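You operate a simulated robot arm through the tools that you are given. There is no shell and no other tool.

You run a simulated robot arm. Do the job below in one go: nothing can be reset, and whatever is moved stays where it is left.

JOB
Vent the pump and swap its transmitter for the 1.0 bar one.
Fine: vent first; clamp the new one in, stand the old one on the desk and close the vent again. Set down upright: transmitter.

Only the result counts: the job must be done as asked and must still hold three seconds after the hand-in. Knocking over, shifting, dropping, spilling or breaking anything else fails it.

ROBOT AND FRAMES
A 7-joint arm with a fingered hand, fixed in place. Base frame: the origin is at the foot of the arm, x ahead of it, y to its left, z up; the work surface is at about z = 730. Lengths are in mm, angles in rad, forces in N, time in s.
With the tool pointing down near the work surface it reaches from about 200 to 800 mm from the base axis. Its first joint turns from -2.897 to 2.897 rad. Payload 4.9 kg.
The TCP is the grasp point between the finger pads, 32 mm short of the fingertips. In the tool frame z runs along the fingers and y along their closing line. The gripper opens to 192 mm. The gripper's body begins 89 mm behind the TCP. The gripper is a hand of 3 fingers: y runs from the thumb to the fingers, the wrist lies at [0, 0, -267] in the tool frame, and closing takes about 1.5 s.
Orientation is that of the tool frame in the base frame, as a unit quaternion [w, x, y, z]. With the fingers straight down and closing along the base's y, the tool's x points along the base's -x, its y along +y and its z along -z.

CONTROLS
- The arm moves only by the tool nudge_tool. Its argument "commands" is a list of rows, each a list of 7 numbers: the shift along the base's x, y, z in units of 25 mm (1.0 is 25 mm), then the turn, a rotation vector about the base's x, y, z in units of 8 degrees (1.0 is 8 degrees), then the closure in counts, from 0 (fully open) to 255 (shut). In form: [[tx, ty, tz, wx, wy, wz, gripper], ...]. A call has 1 to 20 rows; each row shifts and turns the commanded pose from where the row before left it. A call with a number of a shift or a turn outside -1 to 1 is refused whole. A row lasts 0.2 s, in which the tool goes at most 50 mm and 0.15 rad; a call with a longer step from one row to the next is refused whole, and so is a gripper value outside its range. A pose out of reach is approached as far as the arm can. The call stops where the force on the tool passes 40 N (or 10 N more than at its start, if that is more) or the arm is blocked; 0.2 s more then pass. Each finger travels about 153 mm/s and halts on what it meets, pressing with about 22 N; the grip force reading is that of the motor and also rises with nothing between the fingers. The clock runs only during rows and for 0.2 s after the last one: add rows that do not move to give the fingers time. The reply holds the time, the measured pose of the TCP, the force on the tool along the base axes, the opening and the grip force, in the units named above and with some noise, with the torque about the TCP (base axes, N m) and any sound that the robot's microphone picked up, and new pictures: "show" is both (left out), scene, wrist or none.
- Cameras (640 x 400 px; columns grow to the right, rows downward): "scene" is fixed at [220.5, 650.4, 1346.2]; the picture's right is [-0.94, -0.34, 0.00], its down [-0.19, 0.54, -0.82] and it looks along [0.28, -0.77, -0.57] (base axes); focal length 258 px, centre (320, 200). "wrist" rides on the gripper at [80, -46, -113] in the tool frame; the picture's right is [0.50, 0.87, 0.00], its down [-0.67, 0.39, -0.63] and it looks along [-0.55, 0.32, 0.78] (tool axes); focal length 226 px, centre (320, 200). There is no depth. A picture from a camera that has moved, and an enlarged one, comes with that camera's place and axes in the base frame and with its lens.
- hand_shape(shape): the hand has 3 fingers and takes this shape, open, in about a second: jaw (thumb against the fingers, like two jaws); tri (thumb and two fingers); tip (a fingertip pinch); poke (one finger out to press); point (the index stretched); flat (the hand flat); cup (the hand cupped); fist (a fist). The gripper value then closes the fingers along that shape, each until it touches; the sizes above hold for jaw. It gives what a move gives, with no picture.
- inspect(camera, box): a new picture of the part [left, top, right, bottom] of that camera's present view, enlarged. It takes no simulated time.
- job_done(): hands the job in; it is judged then, once.

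Nothing tells you positions but the pictures and the camera data. Unless the task says otherwise, let go and move clear before handing in.

The tools are called as a command line: name --pt "numbers of a row" for each row, then --argument value for the rest, lists and objects as JSON in quotes. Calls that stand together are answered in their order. nudge_tool: Moves the arm, as the interface text tells. Its arguments: {"type":"object","properties":{"commands":{"type":"array","items":{"type":"array","items":{"type":"number"}}},"show":{"type":"string","enum":["both","scene","wrist","none"]}},"required":["commands"]} The other tools are called the same way: hand_shape (shape) gives the hand a shape; inspect (camera, box) takes an enlarged picture of a part of a camera's view; job_done () hands the job in.

At the start:

```text
time: 0.0
eef_pos: [486.9, 230.7, 1200.2]
ee_rot: [0.0, 0.0, 1.0, 0.0]
ft_force: [0.2, 1.7, 0.1]
torque: [0.06, 0.03, 0.01]
gripper_width: 192.4
grip_force: 0.1
shape: jaw
```

scene: 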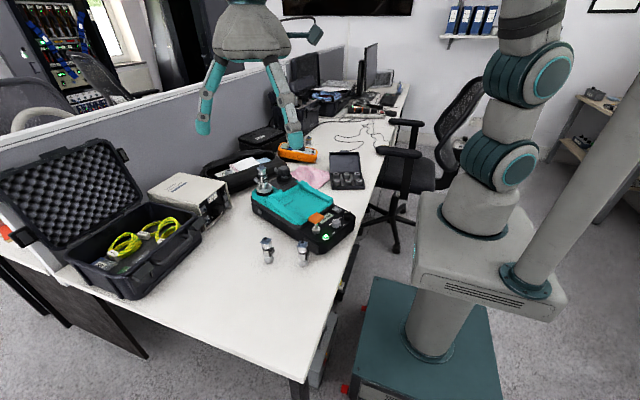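
wrist: 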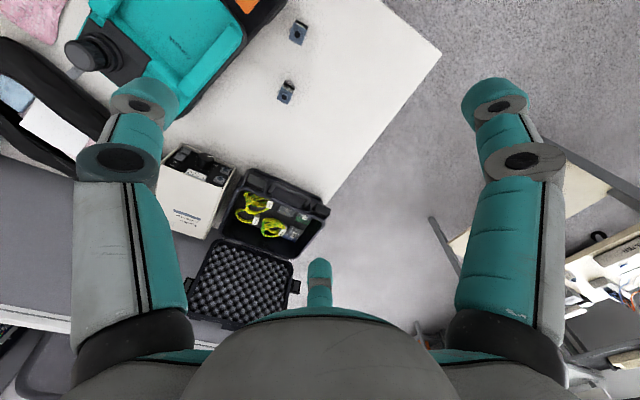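

I see a desk with a teal hand pump (calibration pump), two small transmitters standing on the desk in front of it, and an instrument case. I'll look closer before I move anything.

inspect --camera "scene" --box '[230, 140, 380, 280]'

inspect --camera "scene" --box '[240, 160, 310, 210]'

inspect --camera "scene" --box '[250, 225, 330, 275]'

inspect --camera "scene" --box '[290, 200, 370, 255]'

inspect --camera "wrist" --box '[60, 0, 340, 130]'

```text
2.86 times, centred on (305, 210) of scene
camera zoom: at [220.5, 650.4, 1346.2], right [-0.94, -0.34, 0.0], down [-0.19, 0.54, -0.82], along [0.28, -0.77, -0.57], focal length 737 px, centre (363, 171)
```

zoom: 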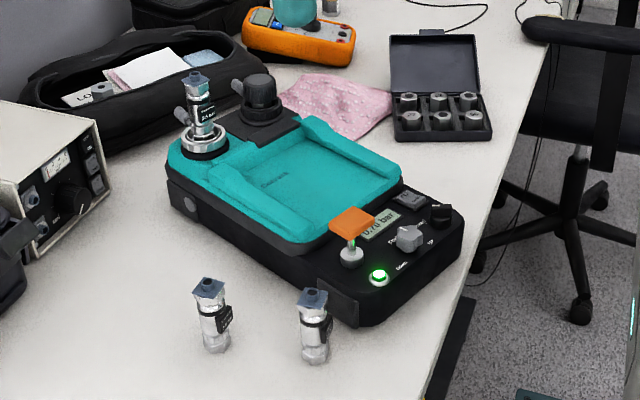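

```text
8.00 times, centred on (275, 185) of scene
camera zoom: at [220.5, 650.4, 1346.2], right [-0.94, -0.34, 0.0], down [-0.19, 0.54, -0.82], along [0.28, -0.77, -0.57], focal length 2063 px, centre (680, 320)
```

zoom: 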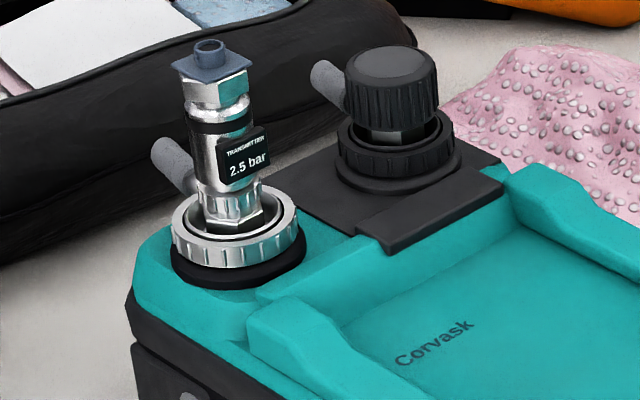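

```text
8.00 times, centred on (290, 250) of scene
camera zoom: at [220.5, 650.4, 1346.2], right [-0.94, -0.34, 0.0], down [-0.19, 0.54, -0.82], along [0.28, -0.77, -0.57], focal length 2063 px, centre (560, -200)
```

zoom: 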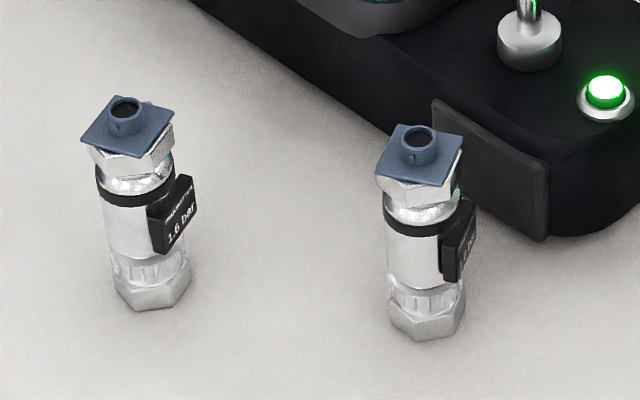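

```text
7.27 times, centred on (330, 228) of scene
camera zoom: at [220.5, 650.4, 1346.2], right [-0.94, -0.34, 0.0], down [-0.19, 0.54, -0.82], along [0.28, -0.77, -0.57], focal length 1876 px, centre (247, 0)
```

zoom: 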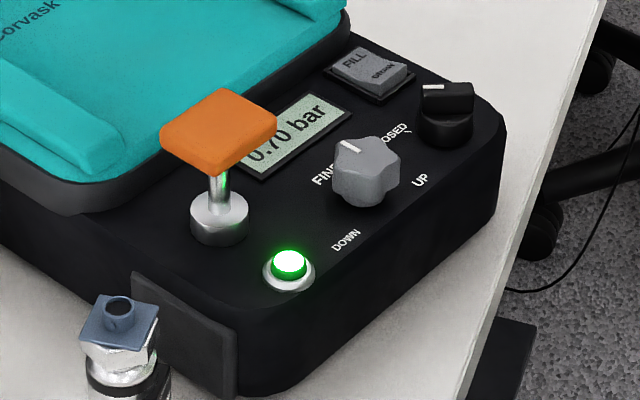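

```text
2.29 times, centred on (200, 65) of wrist
camera zoom: at [407.2, 185.8, 1313.2], right [-0.5, 0.87, 0.0], down [0.67, 0.39, 0.63], along [0.55, 0.32, -0.78], focal length 517 px, centre (594, 509)
```

zoom: 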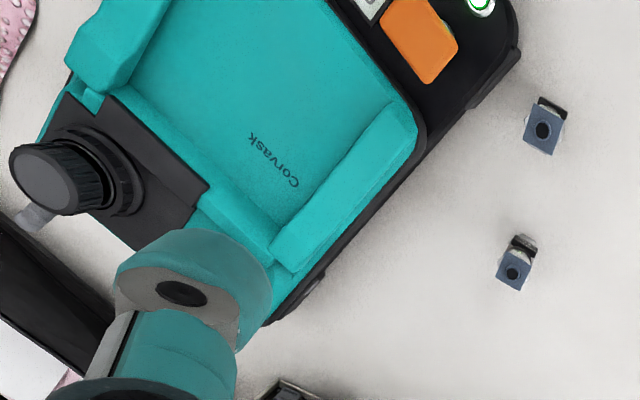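

The pump on the desk carries the 2.5 bar transmitter on its left port. The spares at about (558,189) and (452,167) stand in front of it, and the left one reads 1.6 bar. I'll move the hand high over the control panel to read the controls.

nudge_tool --pt "-0.577 -0.923 -0.833 0 0 0 0" --pt "-0.577 -0.923 -0.833 0 0 0 0" --pt "-0.577 -0.923 -0.833 0 0 0 0" --pt "-0.577 -0.923 -0.833 0 0 0 0" --pt "-0.577 -0.923 -0.833 0 0 0 0" --pt "-0.577 -0.923 -0.833 0 0 0 0" --pt "-0.577 -0.923 -0.833 0 0 0 0" --pt "-0.577 -0.923 -0.833 0 0 0 0" --pt "-0.577 -0.923 -0.833 0 0 0 0" --pt "-0.577 -0.923 -0.833 0 0 0 0" --pt "-0.577 -0.923 -0.833 0 0 0 0" --pt "-0.577 -0.923 -0.833 0 0 0 0"

```text
time: 2.6
eef_pos: [314.6, -45.8, 948.7]
ee_rot: [0.001, -0.001, 1.0, 0.0]
ft_force: [0.9, -0.3, -0.1]
torque: [0.03, 0.01, -0.04]
gripper_width: 191.8
grip_force: 0.2
shape: jaw
camera wrist: at [234.8, -90.4, 1062.0], right [-0.5, 0.87, 0.0], down [0.67, 0.39, 0.63], along [0.55, 0.32, -0.77], focal length 226 px, centre (320, 200)
```

scene: 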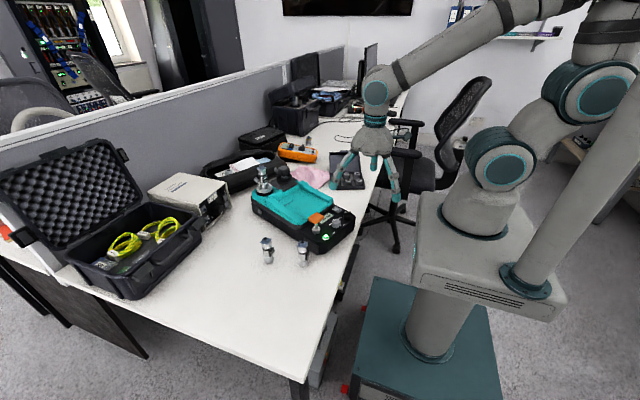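
wrist: 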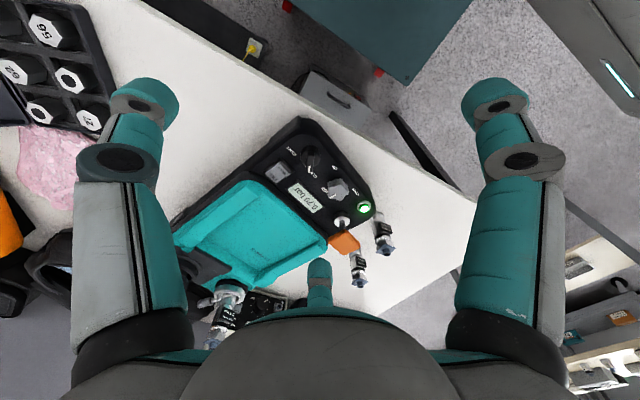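

The view is upside down but shows the panel clearly. I'll enlarge it to read the markings.

inspect --camera "wrist" --box '[230, 110, 410, 230]'

inspect --camera "wrist" --box '[330, 190, 410, 290]'

inspect --camera "wrist" --box '[180, 240, 340, 350]'

```text
3.33 times, centred on (320, 170) of wrist
camera zoom: at [234.8, -90.4, 1062.0], right [-0.5, 0.87, 0.0], down [0.67, 0.39, 0.63], along [0.55, 0.32, -0.77], focal length 754 px, centre (320, 300)
```

zoom: 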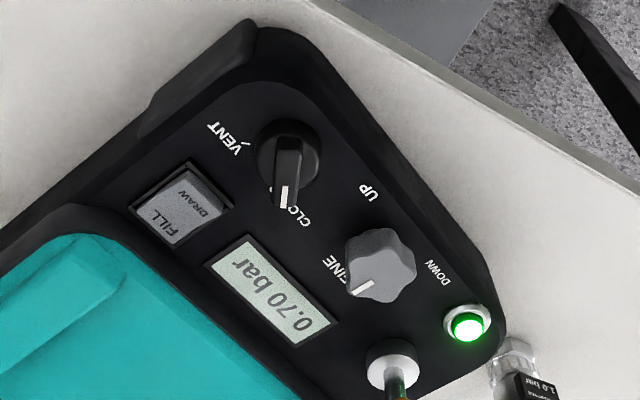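

```text
4.00 times, centred on (370, 240) of wrist
camera zoom: at [234.8, -90.4, 1062.0], right [-0.5, 0.87, 0.0], down [0.67, 0.39, 0.63], along [0.55, 0.32, -0.77], focal length 904 px, centre (120, 40)
```

zoom: 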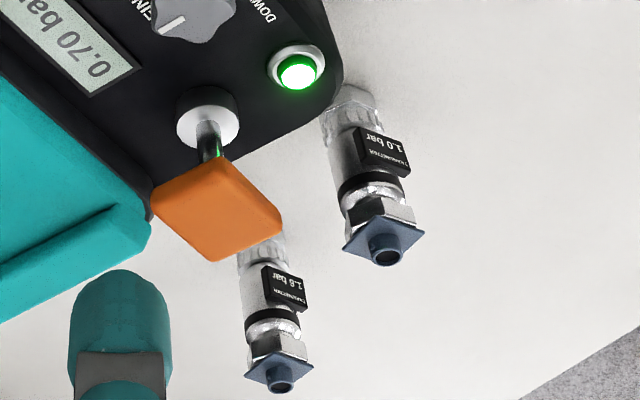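

```text
3.64 times, centred on (260, 295) of wrist
camera zoom: at [234.8, -90.4, 1062.0], right [-0.5, 0.87, 0.0], down [0.67, 0.39, 0.63], along [0.55, 0.32, -0.77], focal length 822 px, centre (538, -146)
```

zoom: 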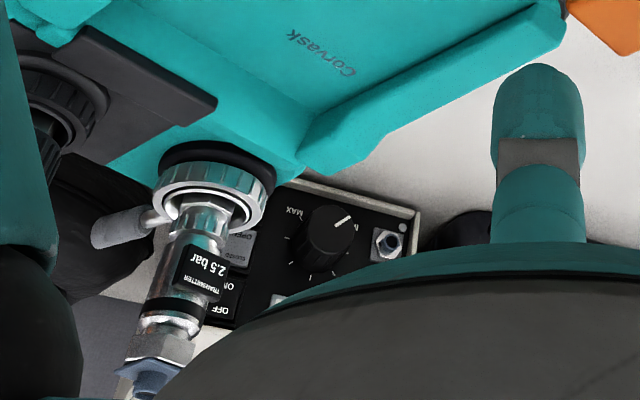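

The right-hand spare reads 1.0 bar. The black knob now points to CLOSED and has a VENT mark, and the display shows 0.70 bar. Before touching anything I'll close the fingers in free air to see how this hand shapes itself.

nudge_tool --pt "0 0 0 0 0 0 128" --pt "0 0 0 0 0 0 128" --pt "0 0 0 0 0 0 128" --pt "0 0 0 0 0 0 128" --show "both"

nudge_tool --pt "0 0 0 0 0 0 255" --pt "0 0 0 0 0 0 255" --pt "0 0 0 0 0 0 255" --pt "0 0 0 0 0 0 255" --pt "0 0 0 0 0 0 255" --pt "0 0 0 0 0 0 255" --show "both"

```text
time: 3.6
eef_pos: [313.7, -44.7, 950.2]
ee_rot: [0.0, 0.0, 1.0, 0.0]
ft_force: [-0.5, 0.8, 0.2]
torque: [-0.03, 0.04, -0.02]
gripper_width: 96.3
grip_force: 0.0
shape: jaw
camera wrist: at [234.8, -90.2, 1062.2], right [-0.5, 0.87, 0.0], down [0.67, 0.39, 0.63], along [0.55, 0.32, -0.78], focal length 226 px, centre (320, 200)
```

scene: 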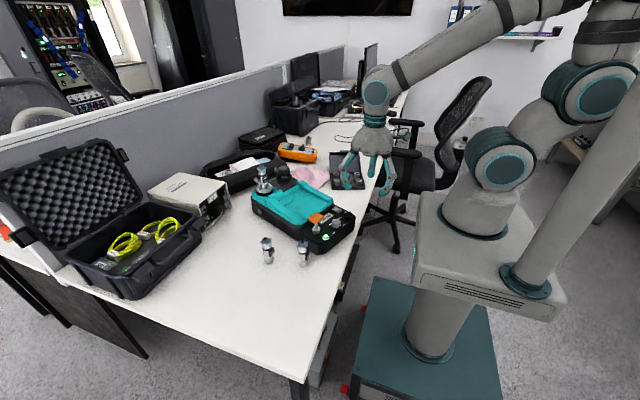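
wrist: 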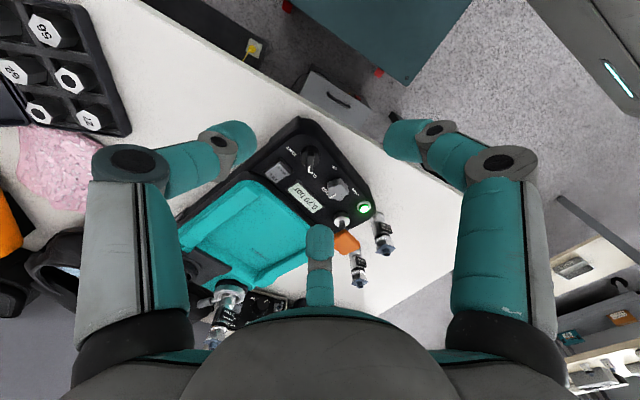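

```text
time: 5.0
eef_pos: [314.4, -45.0, 949.5]
ee_rot: [0.0, 0.0, 1.0, 0.0]
ft_force: [-0.2, 0.1, -0.4]
torque: [-0.03, -0.02, 0.01]
gripper_width: 0.0
grip_force: 22.3
shape: jaw
camera wrist: at [234.8, -90.1, 1062.2], right [-0.5, 0.87, 0.0], down [0.67, 0.39, 0.63], along [0.55, 0.32, -0.78], focal length 226 px, centre (320, 200)
```

scene: 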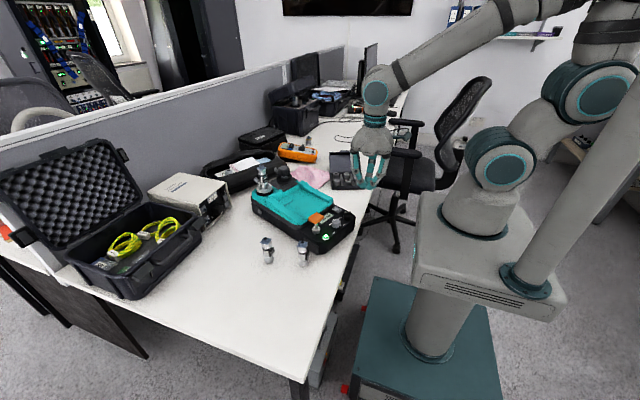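
wrist: 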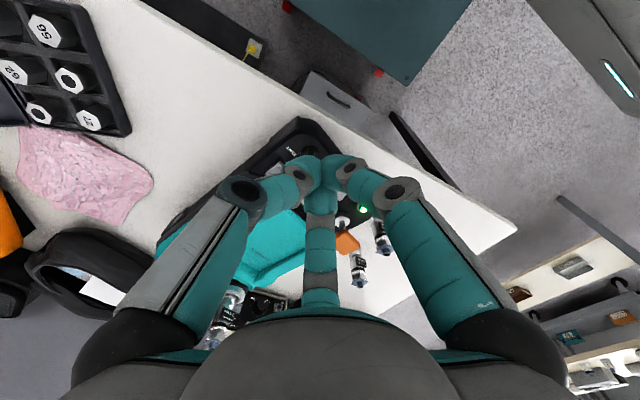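

All three fingers close symmetrically toward the centre, 120° apart. Next I'll open the hand and move up for a closer look at the transmitter port and its clamp.

nudge_tool --pt "0.4 -0.2 1 0 0 0 0" --pt "0.9 -0.4 0.8 0 0 0 0" --pt "0.97 -0.43 0.4 0 0 0 0" --pt "0.97 -0.43 0.3 0 0 0 0" --pt "0.97 -0.43 0.2 0 0 0 0" --pt "0.97 -0.43 0.2 0 0 0 0" --pt "0.97 -0.43 0.1 0 0 0 0" --pt "0.97 -0.43 0.05 0 0 0 0" --pt "0.97 -0.43 0 0 0 0 0" --pt "0.97 -0.43 0 0 0 0 0" --pt "0.97 -0.43 0 0 0 0 0" --pt "0.58 -0.25 0 0 0 0 0" --show "wrist"

inspect --camera "wrist" --box '[220, 120, 420, 260]'

```text
time: 7.6
eef_pos: [576.4, -164.5, 1026.8]
ee_rot: [0.001, 0.0, 1.0, 0.0]
ft_force: [0.2, -0.1, 0.0]
torque: [-0.01, 0.02, 0.01]
gripper_width: 191.9
grip_force: 0.2
shape: jaw
camera wrist: at [497.2, -210.5, 1139.5], right [-0.5, 0.87, 0.0], down [0.67, 0.39, 0.63], along [0.55, 0.32, -0.78], focal length 226 px, centre (320, 200)
```

wrist: 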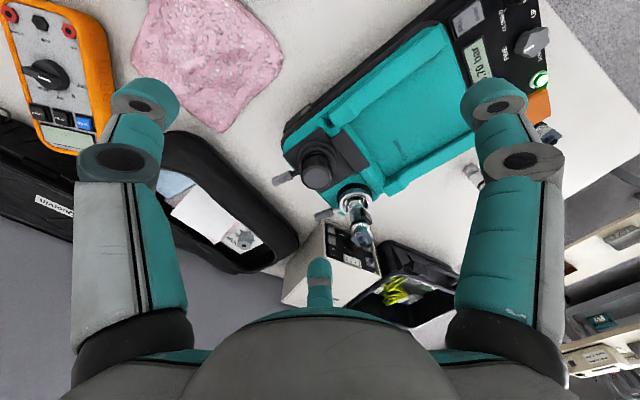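

```text
2.86 times, centred on (320, 190) of wrist
camera zoom: at [497.2, -210.5, 1139.5], right [-0.5, 0.87, 0.0], down [0.67, 0.39, 0.63], along [0.55, 0.32, -0.78], focal length 646 px, centre (320, 229)
```

zoom: 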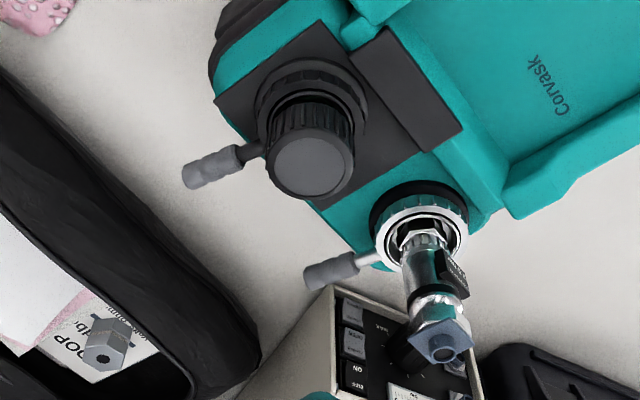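

The port carries a clamp ring with a short lever rod pointing rearward, at about z 842, and the transmitter's axis is near (684,-33). I'll make a fist to clear the view and look closer at the clamp.

hand_shape --shape "fist"

nudge_tool --pt "0 0 0 0 0 0 0" --pt "0 0 0 0 0 0 0" --show "both"

inspect --camera "scene" --box '[200, 100, 300, 180]'

```text
time: 8.5
eef_pos: [576.6, -164.8, 1026.3]
ee_rot: [0.0, 0.0, 1.0, 0.0]
ft_force: [-0.5, 0.5, 0.3]
torque: [0.02, 0.01, -0.02]
gripper_width: 0.2
grip_force: 0.1
shape: fist
```

```text
time: 9.1
eef_pos: [575.3, -164.6, 1026.8]
ee_rot: [0.0, 0.0, 1.0, 0.0]
ft_force: [-0.5, -0.2, 0.4]
torque: [0.02, 0.0, 0.0]
gripper_width: 0.0
grip_force: 0.1
shape: fist
camera wrist: at [497.1, -210.4, 1139.6], right [-0.5, 0.87, 0.0], down [0.67, 0.39, 0.63], along [0.55, 0.32, -0.78], focal length 226 px, centre (320, 200)
```

scene: 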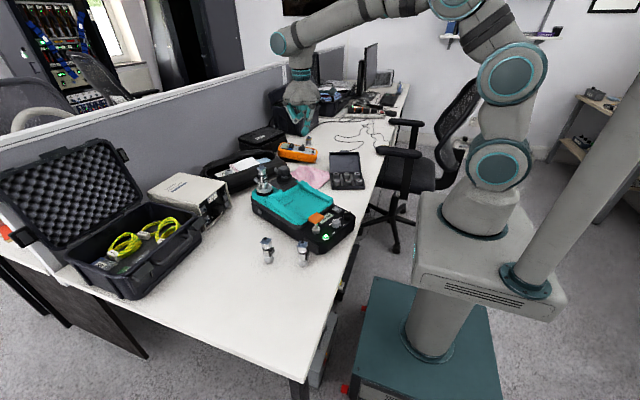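
wrist: 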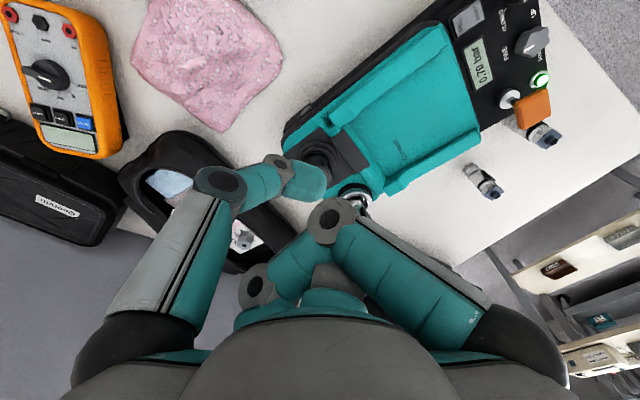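

```text
5.00 times, centred on (250, 140) of scene
camera zoom: at [220.5, 650.4, 1346.2], right [-0.94, -0.34, 0.0], down [-0.19, 0.54, -0.82], along [0.28, -0.77, -0.57], focal length 1289 px, centre (670, 500)
```

zoom: 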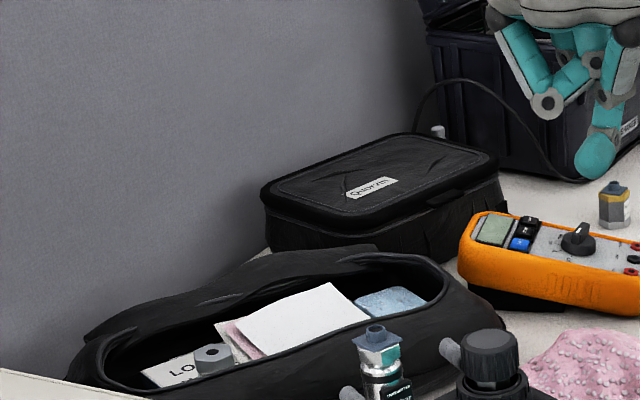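

The fist leaves the thumb hanging down. I'll check the other shapes in free air to find one that suits turning the knob and the lever.

hand_shape --shape "poke"

nudge_tool --pt "0 0 0 0 0 0 0" --pt "0 0 0 0 0 0 0" --show "both"

inspect --camera "scene" --box '[250, 30, 370, 140]'

hand_shape --shape "tip"

nudge_tool --pt "0 0 0 0 0 0 0" --pt "0 0 0 0 0 0 0" --show "both"

inspect --camera "scene" --box '[250, 30, 370, 140]'

```text
time: 10.0
eef_pos: [575.5, -164.2, 1025.7]
ee_rot: [0.0, 0.001, 1.0, -0.001]
ft_force: [1.1, 0.0, -0.6]
torque: [0.05, -0.03, -0.01]
gripper_width: 0.0
grip_force: 0.1
shape: poke
```

```text
time: 10.6
eef_pos: [577.6, -164.8, 1026.5]
ee_rot: [0.0, 0.0, 1.0, 0.001]
ft_force: [0.2, -0.1, -0.8]
torque: [0.0, 0.0, 0.0]
gripper_width: 0.0
grip_force: 0.0
shape: poke
camera wrist: at [497.0, -210.4, 1139.6], right [-0.5, 0.87, 0.0], down [0.67, 0.39, 0.63], along [0.55, 0.32, -0.78], focal length 226 px, centre (320, 200)
```

scene: 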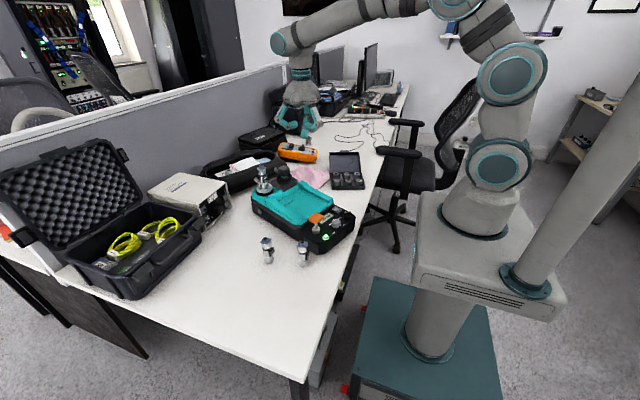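
wrist: 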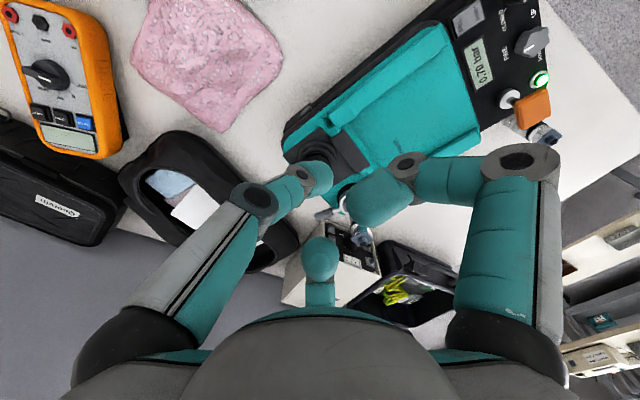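

```text
3.64 times, centred on (310, 85) of scene
camera zoom: at [220.5, 650.4, 1346.2], right [-0.94, -0.34, 0.0], down [-0.19, 0.54, -0.82], along [0.28, -0.77, -0.57], focal length 938 px, centre (356, 618)
```

zoom: 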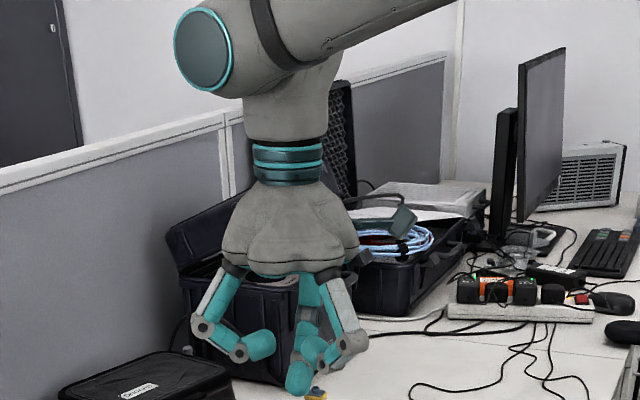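

```text
time: 11.5
eef_pos: [576.7, -166.0, 1027.1]
ee_rot: [0.0, 0.0, 1.0, 0.001]
ft_force: [-0.2, 0.4, -0.9]
torque: [0.01, 0.0, 0.0]
gripper_width: 192.2
grip_force: 0.1
shape: tip
```

```text
time: 12.1
eef_pos: [576.2, -164.2, 1026.9]
ee_rot: [0.0, 0.0, 1.0, 0.0]
ft_force: [-0.4, 0.7, -0.4]
torque: [0.03, 0.01, 0.0]
gripper_width: 191.9
grip_force: 0.0
shape: tip
camera wrist: at [497.0, -210.4, 1139.6], right [-0.5, 0.87, 0.0], down [0.67, 0.39, 0.63], along [0.55, 0.32, -0.78], focal length 226 px, centre (320, 200)
```

scene: 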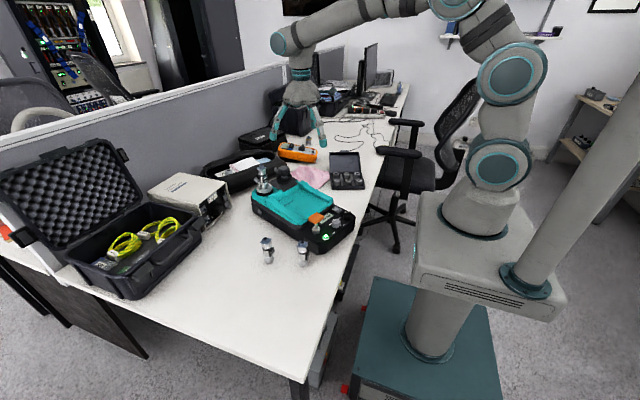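
wrist: 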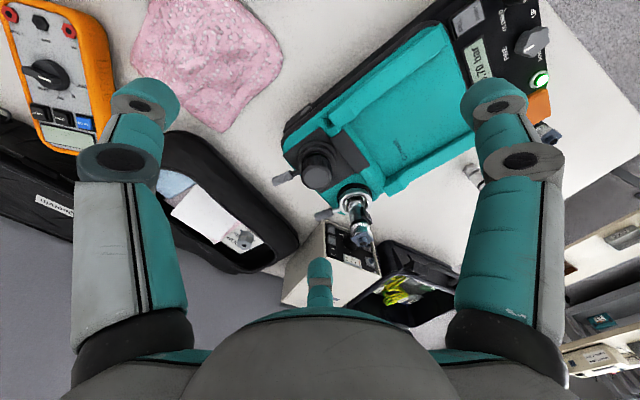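

```text
3.64 times, centred on (310, 85) of scene
camera zoom: at [220.5, 650.4, 1346.2], right [-0.94, -0.34, 0.0], down [-0.19, 0.54, -0.82], along [0.28, -0.77, -0.57], focal length 938 px, centre (356, 618)
```

zoom: 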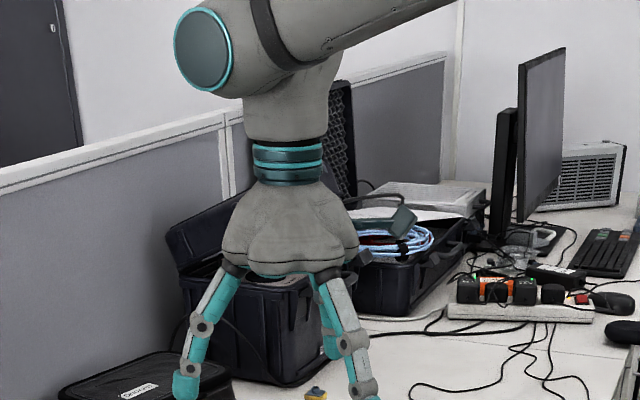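

In poke shape the thumb tip sits near the tool axis, about 32 mm below the TCP. I'll go back to the panel for a close look at the vent knob.

nudge_tool --pt "-0.903 0.327 -0.423 0 0 0 0" --pt "-0.903 0.327 -0.423 0 0 0 0" --pt "-0.903 0.327 -0.423 0 0 0 0" --pt "-0.903 0.327 -0.423 0 0 0 0" --pt "-0.903 0.327 -0.423 0 0 0 0" --pt "-0.903 0.327 -0.423 0 0 0 0" --pt "-0.903 0.327 -0.423 0 0 0 0" --pt "-0.903 0.327 -0.423 0 0 0 0" --pt "-0.903 0.327 -0.423 0 0 0 0" --pt "-0.903 0.327 -0.423 0 0 0 0" --pt "-0.903 0.327 -0.423 0 0 0 0" --pt "-0.903 0.327 -0.423 0 0 0 0" --show "wrist"

inspect --camera "wrist" --box '[240, 120, 400, 220]'

inspect --camera "wrist" --box '[280, 160, 340, 200]'

```text
time: 14.7
eef_pos: [307.9, -66.5, 898.7]
ee_rot: [0.0, 0.001, 1.0, 0.0]
ft_force: [0.4, -1.5, 0.5]
torque: [-0.01, -0.03, -0.01]
gripper_width: 191.9
grip_force: 0.2
shape: tip
camera wrist: at [227.7, -111.7, 1011.5], right [-0.5, 0.87, 0.0], down [0.67, 0.39, 0.63], along [0.55, 0.32, -0.78], focal length 226 px, centre (320, 200)
```

wrist: 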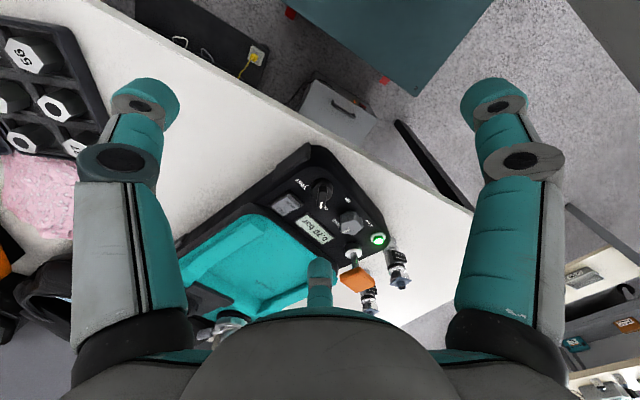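

```text
4.00 times, centred on (320, 170) of wrist
camera zoom: at [227.7, -111.7, 1011.5], right [-0.5, 0.87, 0.0], down [0.67, 0.39, 0.63], along [0.55, 0.32, -0.78], focal length 904 px, centre (320, 320)
```

zoom: 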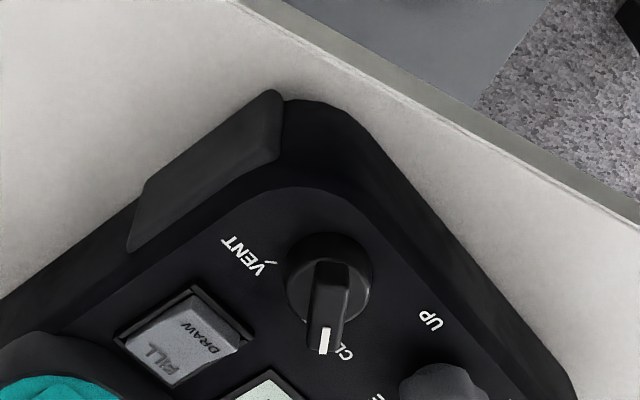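

```text
10.00 times, centred on (310, 180) of wrist
camera zoom: at [227.7, -111.7, 1011.5], right [-0.5, 0.87, 0.0], down [0.67, 0.39, 0.63], along [0.55, 0.32, -0.78], focal length 2261 px, centre (420, 400)
```

zoom: 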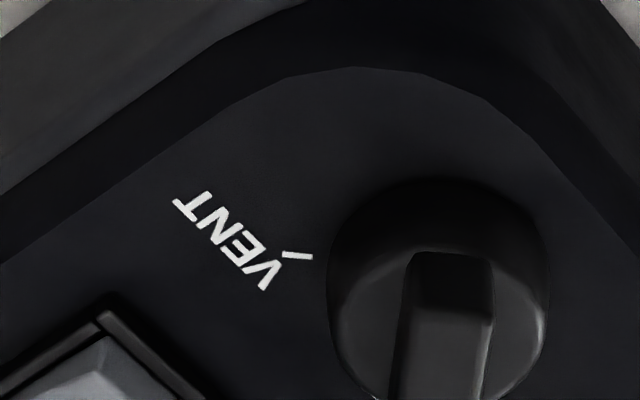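

The vent knob is a pointer type at about (366,-29), and it needs roughly a 90° clockwise turn to reach VENT. I'll compare the poke and point shapes to pick the pushing finger.

hand_shape --shape "point"

nudge_tool --pt "0 0 0 0 0 0 0" --show "both"

inspect --camera "scene" --box '[320, 80, 420, 200]'

hand_shape --shape "poke"

nudge_tool --pt "0 0 0 0 0 0 0" --show "both"

inspect --camera "scene" --box '[320, 80, 420, 200]'

```text
time: 15.6
eef_pos: [307.6, -66.5, 899.9]
ee_rot: [0.001, 0.0, 1.0, 0.0]
ft_force: [0.1, -0.3, 0.2]
torque: [-0.03, 0.02, 0.04]
gripper_width: 0.0
grip_force: 0.0
shape: point
```

```text
time: 16.0
eef_pos: [307.6, -66.4, 900.1]
ee_rot: [0.0, 0.0, 1.0, 0.001]
ft_force: [0.1, -0.2, -0.2]
torque: [0.05, 0.02, 0.02]
gripper_width: 184.6
grip_force: 0.1
shape: point
camera wrist: at [227.9, -111.9, 1011.6], right [-0.5, 0.87, 0.0], down [0.67, 0.39, 0.63], along [0.55, 0.32, -0.78], focal length 226 px, centre (320, 200)
```

scene: 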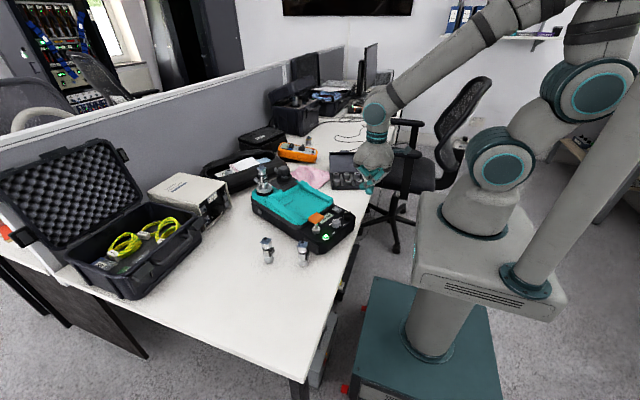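
wrist: 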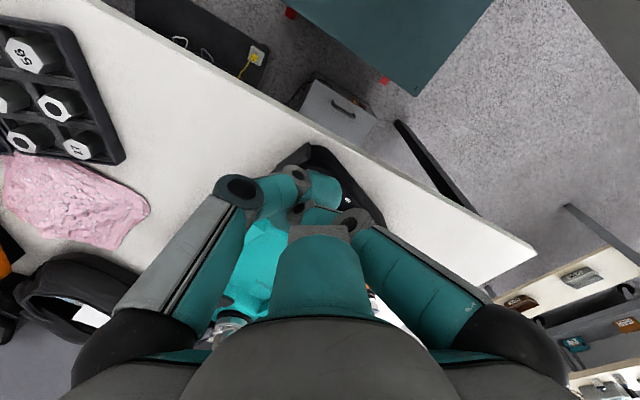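

```text
3.33 times, centred on (370, 140) of scene
camera zoom: at [220.5, 650.4, 1346.2], right [-0.94, -0.34, 0.0], down [-0.19, 0.54, -0.82], along [0.28, -0.77, -0.57], focal length 860 px, centre (153, 400)
```

zoom: 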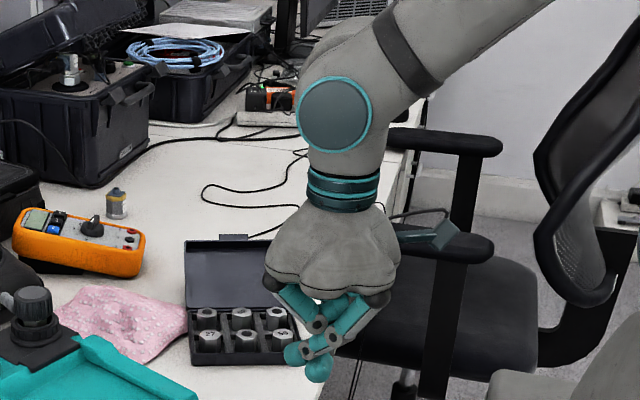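

```text
time: 16.9
eef_pos: [308.1, -65.9, 898.2]
ee_rot: [0.0, 0.0, 1.0, 0.0]
ft_force: [-0.7, 0.1, -0.7]
torque: [0.04, 0.02, -0.02]
gripper_width: 0.1
grip_force: 0.0
shape: poke
```

```text
time: 17.3
eef_pos: [307.3, -65.7, 899.9]
ee_rot: [0.0, -0.001, 1.0, 0.0]
ft_force: [-0.2, -0.4, -0.2]
torque: [0.0, 0.0, -0.05]
gripper_width: 0.3
grip_force: 0.0
shape: poke
camera wrist: at [227.9, -111.9, 1011.6], right [-0.5, 0.87, 0.0], down [0.67, 0.39, 0.63], along [0.55, 0.32, -0.78], focal length 226 px, centre (320, 200)
```

scene: 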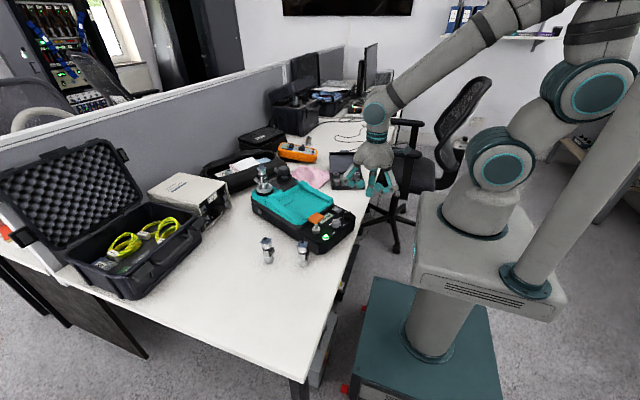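
wrist: 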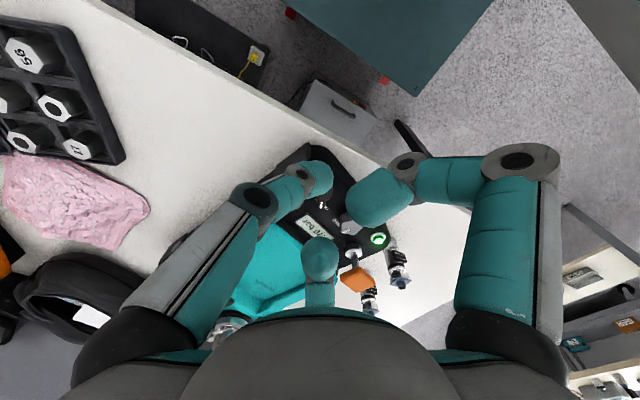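

```text
3.33 times, centred on (370, 140) of scene
camera zoom: at [220.5, 650.4, 1346.2], right [-0.94, -0.34, 0.0], down [-0.19, 0.54, -0.82], along [0.28, -0.77, -0.57], focal length 860 px, centre (153, 400)
```

zoom: 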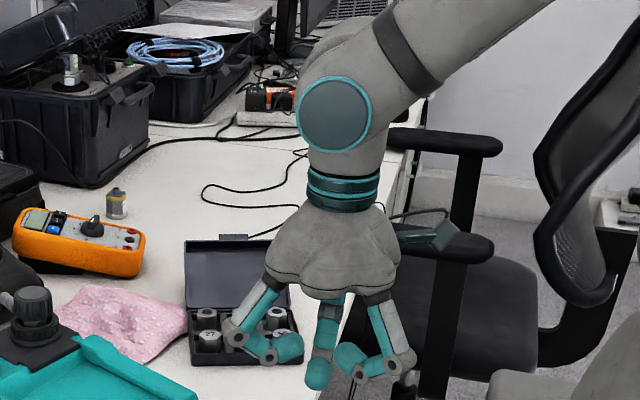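

Poke works. The thumb tip is at the tool axis and the curled fingers stay about 32 mm higher. I'll turn the hand about vertical so that the thumb pad faces −y, keeping the curled fingers away from the FINE knob and the orange paddle.

nudge_tool --pt "0 0 1 0 0 1 0" --pt "0 0 1 0 0 1 0" --pt "0 0 0 0 0 1 0" --pt "0 0 0 0 0 1 0" --pt "0 0 0 0 0 1 0" --pt "0 0 0 0 0 1 0" --pt "0 0 0 0 0 1 0" --pt "0 0 0 0 0 1 0" --pt "0 0 0 0 0 1 0" --pt "0 0 0 0 0 1 0" --pt "0 0 0 0 0 1 0" --pt "0 0 0 0 0 1 0" --show "both"

```text
time: 19.9
eef_pos: [307.3, -64.7, 948.6]
ee_rot: [-0.001, -0.668, 0.745, -0.002]
ft_force: [-0.1, 0.5, -1.3]
torque: [0.04, 0.01, -0.02]
gripper_width: 0.3
grip_force: 0.0
shape: poke
out of reach, approached as far as the arm can: row 11, 12
camera wrist: at [344.8, -147.4, 1063.0], right [-0.91, -0.4, 0.0], down [-0.31, 0.71, 0.63], along [-0.26, 0.57, -0.78], focal length 226 px, centre (320, 200)
```

scene: 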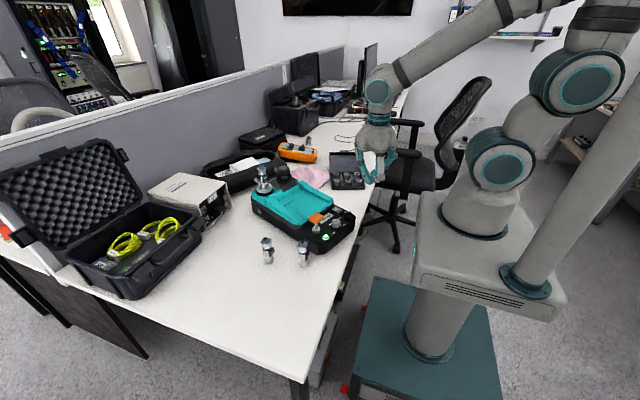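
wrist: 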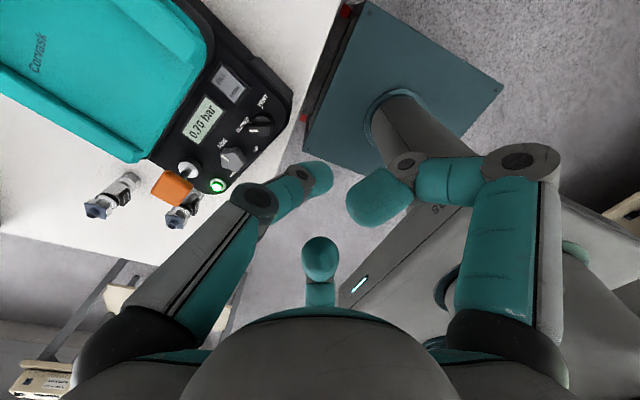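

The wrist reached its limit at +84°, so I'll go the other way round. First, this angle gives a useful view of the panel.

inspect --camera "wrist" --box '[170, 60, 300, 200]'

nudge_tool --pt "0 0 0 0 0 -1 0" --pt "0 0 0 0 0 -1 0" --pt "0 0 0 0 0 -1 0" --pt "0 0 0 0 0 -1 0" --pt "0 0 0 0 0 -1 0" --pt "0 0 0 0 0 -1 0" --pt "0 0 0 0 0 -1 0" --pt "0 0 0 0 0 -1 0" --pt "0 0 0 0 0 -1 0" --pt "0 0 0 0 0 -1 0" --pt "0 0 0 0 0 -1 0" --pt "0 0 0 0 0 -1 0" --pt "0 0 0 0 0 -1 0" --pt "0 0 0 0 0 -1 0" --pt "0 0 0 0 0 -1 0" --pt "0 0 0 0 0 -1 0" --pt "0 0 0 0 0 -1 0" --pt "0 0 0 0 0 -1 0" --pt "0 0 0 0 0 -1 0" --pt "0 0 0 0 0 -1 0" --show "wrist"

```text
2.86 times, centred on (235, 130) of wrist
camera zoom: at [344.8, -147.4, 1063.0], right [-0.91, -0.4, 0.0], down [-0.31, 0.71, 0.63], along [-0.26, 0.57, -0.78], focal length 646 px, centre (563, 400)
```

zoom: 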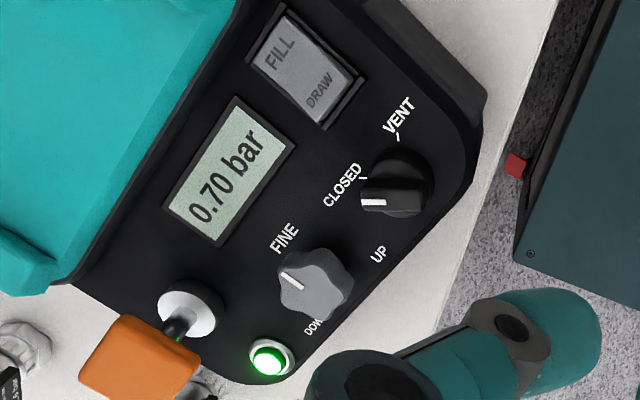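

```text
time: 24.1
eef_pos: [308.4, -66.0, 949.8]
ee_rot: [-0.002, 0.619, 0.785, 0.002]
ft_force: [0.6, 1.0, -0.2]
torque: [0.02, 0.0, 0.0]
gripper_width: 0.2
grip_force: 0.0
shape: poke
camera wrist: at [244.9, 0.5, 1063.0], right [0.72, 0.69, 0.0], down [0.54, -0.56, 0.63], along [0.43, -0.45, -0.78], focal length 226 px, centre (320, 200)
```

wrist: 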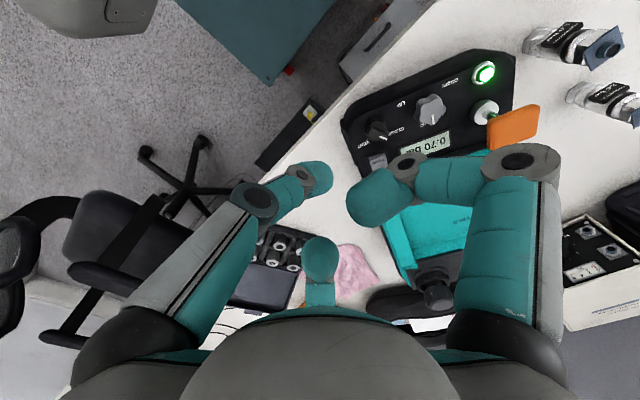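

The marks confirm it: CLOSED and VENT sit about 90° apart, clockwise seen from above. I'll continue to −180° and move toward the start point beside the pointer.

nudge_tool --pt "0.178 0.178 -0.15 0 0 -1 0" --pt "0.178 0.178 -0.15 0 0 -1 0" --pt "0.178 0.178 -0.15 0 0 -1 0" --pt "0.178 0.178 -0.15 0 0 -1 0" --pt "0.178 0.178 -0.15 0 0 -1 0" --pt "0.178 0.178 -0.15 0 0 -1 0" --pt "0.178 0.178 -0.15 0 0 -1 0" --pt "0.178 0.178 -0.15 0 0 -1 0" --pt "0.178 0.178 -0.15 0 0 -1 0" --pt "0.178 0.178 -0.15 0 0 -1 0" --pt "0.178 0.178 -0.15 0 0 -1 0" --pt "0.178 0.178 -0.15 0 0 -1 0" --pt "0.178 0.178 -0.15 0 0 -0.95 0" --show "both"

inspect --camera "wrist" --box '[230, 100, 430, 250]'

inspect --camera "scene" --box '[280, 130, 400, 260]'

```text
time: 26.9
eef_pos: [365.4, -6.2, 900.3]
ee_rot: [0.0, 1.0, 0.0, 0.002]
ft_force: [0.1, -0.3, 0.2]
torque: [0.01, -0.01, -0.04]
gripper_width: 0.1
grip_force: 0.0
shape: poke
camera wrist: at [444.3, 40.1, 1013.8], right [0.5, -0.87, 0.0], down [-0.68, -0.39, 0.63], along [-0.54, -0.32, -0.78], focal length 226 px, centre (320, 200)
```

scene: 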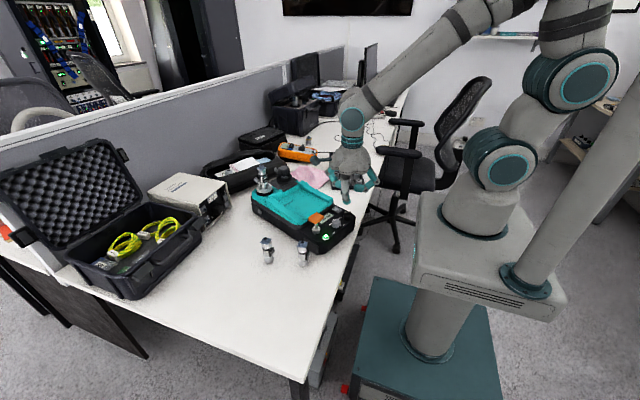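
wrist: 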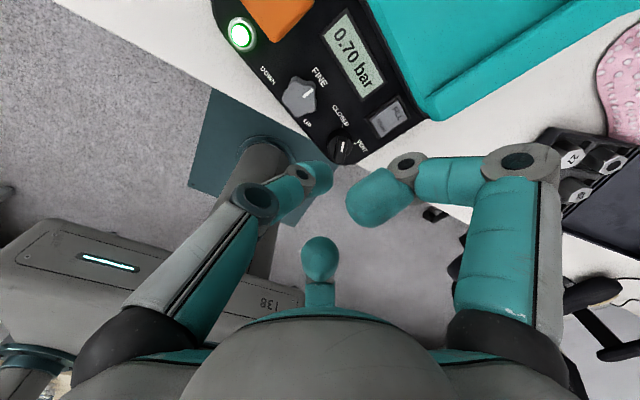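

```text
2.67 times, centred on (330, 175) of wrist
camera zoom: at [444.3, 40.1, 1013.8], right [0.5, -0.87, 0.0], down [-0.68, -0.39, 0.63], along [-0.54, -0.32, -0.78], focal length 603 px, centre (293, 267)
```

zoom: 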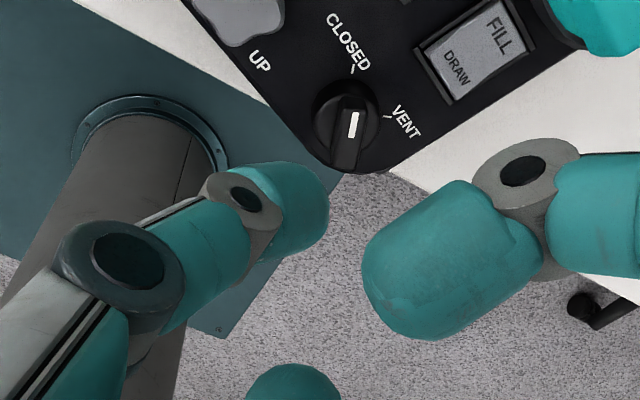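

```text
3.08 times, centred on (340, 195) of scene
camera zoom: at [220.5, 650.4, 1346.2], right [-0.94, -0.34, 0.0], down [-0.19, 0.54, -0.82], along [0.28, -0.77, -0.57], focal length 794 px, centre (258, 215)
```

zoom: 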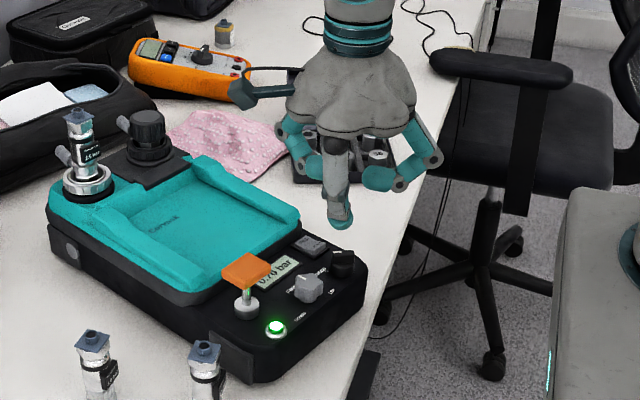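

The thumb tip is where I expected, just left of the pointer. I'll enlarge the knob once more to fix its heights before going down.

inspect --camera "scene" --box '[330, 200, 370, 225]'

inspect --camera "wrist" --box '[320, 115, 376, 165]'

```text
16.00 times, centred on (350, 212) of scene
camera zoom: at [220.5, 650.4, 1346.2], right [-0.94, -0.34, 0.0], down [-0.19, 0.54, -0.82], along [0.28, -0.77, -0.57], focal length 4126 px, centre (-160, 0)
```

zoom: 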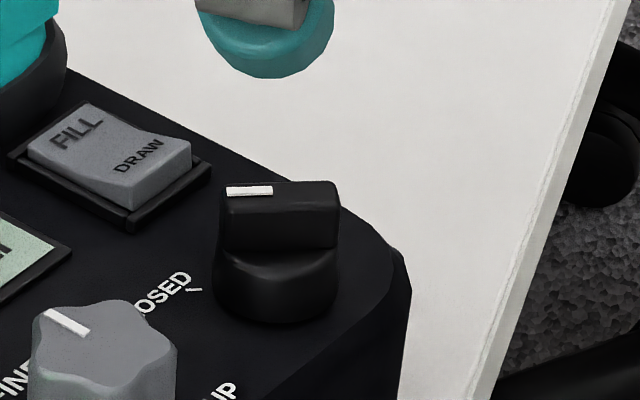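

```text
8.00 times, centred on (348, 140) of wrist
camera zoom: at [444.3, 40.1, 1013.8], right [0.5, -0.87, 0.0], down [-0.68, -0.39, 0.63], along [-0.54, -0.32, -0.78], focal length 1808 px, centre (96, 680)
```

zoom: 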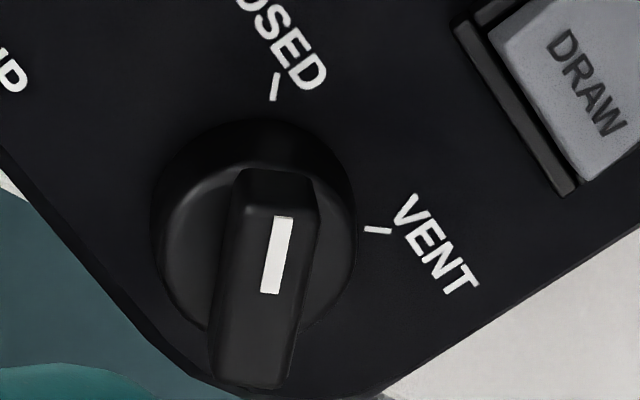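

The disc top is at z≈802, and the bar on it is about 25 × 10.5 mm and reaches z≈812. I'll lower the thumb tip to about z 804, just left of the bar and touching nothing.

nudge_tool --pt "0 0 -0.64 0 0 0 0" --pt "0 0 -0.64 0 0 0 0" --pt "0 0 -0.64 0 0 0 0" --pt "0 0 -0.4 0 0 0 0" --pt "0 0 -0.24 0 0 0 0" --show "both"

inspect --camera "scene" --box '[310, 180, 374, 230]'

inspect --camera "wrist" --box '[260, 60, 420, 220]'

```text
time: 28.1
eef_pos: [367.6, -5.8, 833.6]
ee_rot: [-0.001, 1.0, 0.001, 0.003]
ft_force: [-0.5, 0.2, 0.4]
torque: [-0.01, -0.01, -0.02]
gripper_width: 0.0
grip_force: 0.1
shape: poke
camera wrist: at [445.6, 40.7, 948.0], right [0.5, -0.86, 0.0], down [-0.67, -0.39, 0.63], along [-0.54, -0.32, -0.78], focal length 226 px, centre (320, 200)
```

scene: 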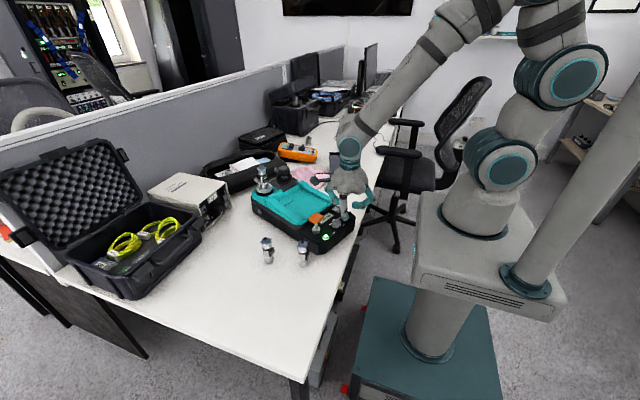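
wrist: 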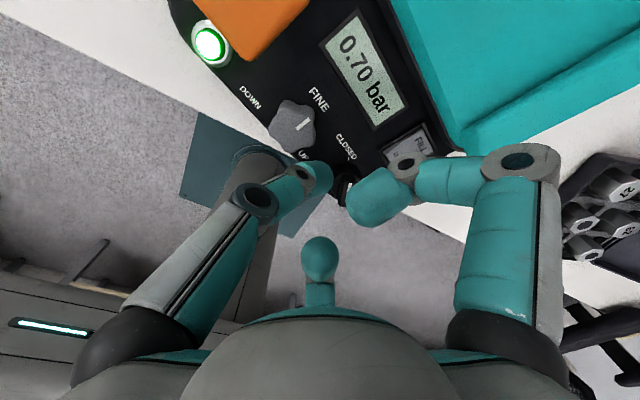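

```text
8.00 times, centred on (342, 205) of scene
camera zoom: at [220.5, 650.4, 1346.2], right [-0.94, -0.34, 0.0], down [-0.19, 0.54, -0.82], along [0.28, -0.77, -0.57], focal length 2063 px, centre (144, 160)
```

zoom: 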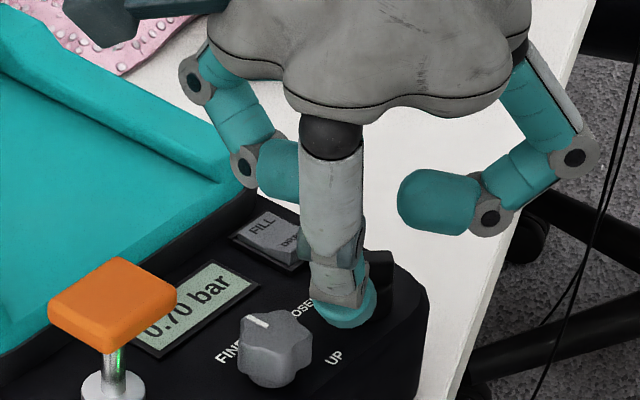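

```text
2.50 times, centred on (340, 140) of wrist
camera zoom: at [445.6, 40.7, 948.0], right [0.5, -0.86, 0.0], down [-0.67, -0.39, 0.63], along [-0.54, -0.32, -0.78], focal length 565 px, centre (270, 350)
```

zoom: 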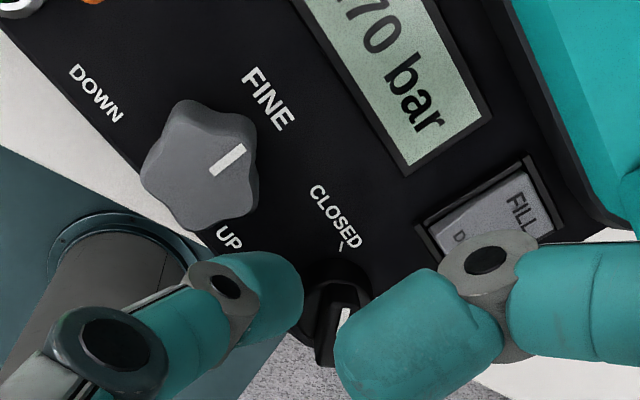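

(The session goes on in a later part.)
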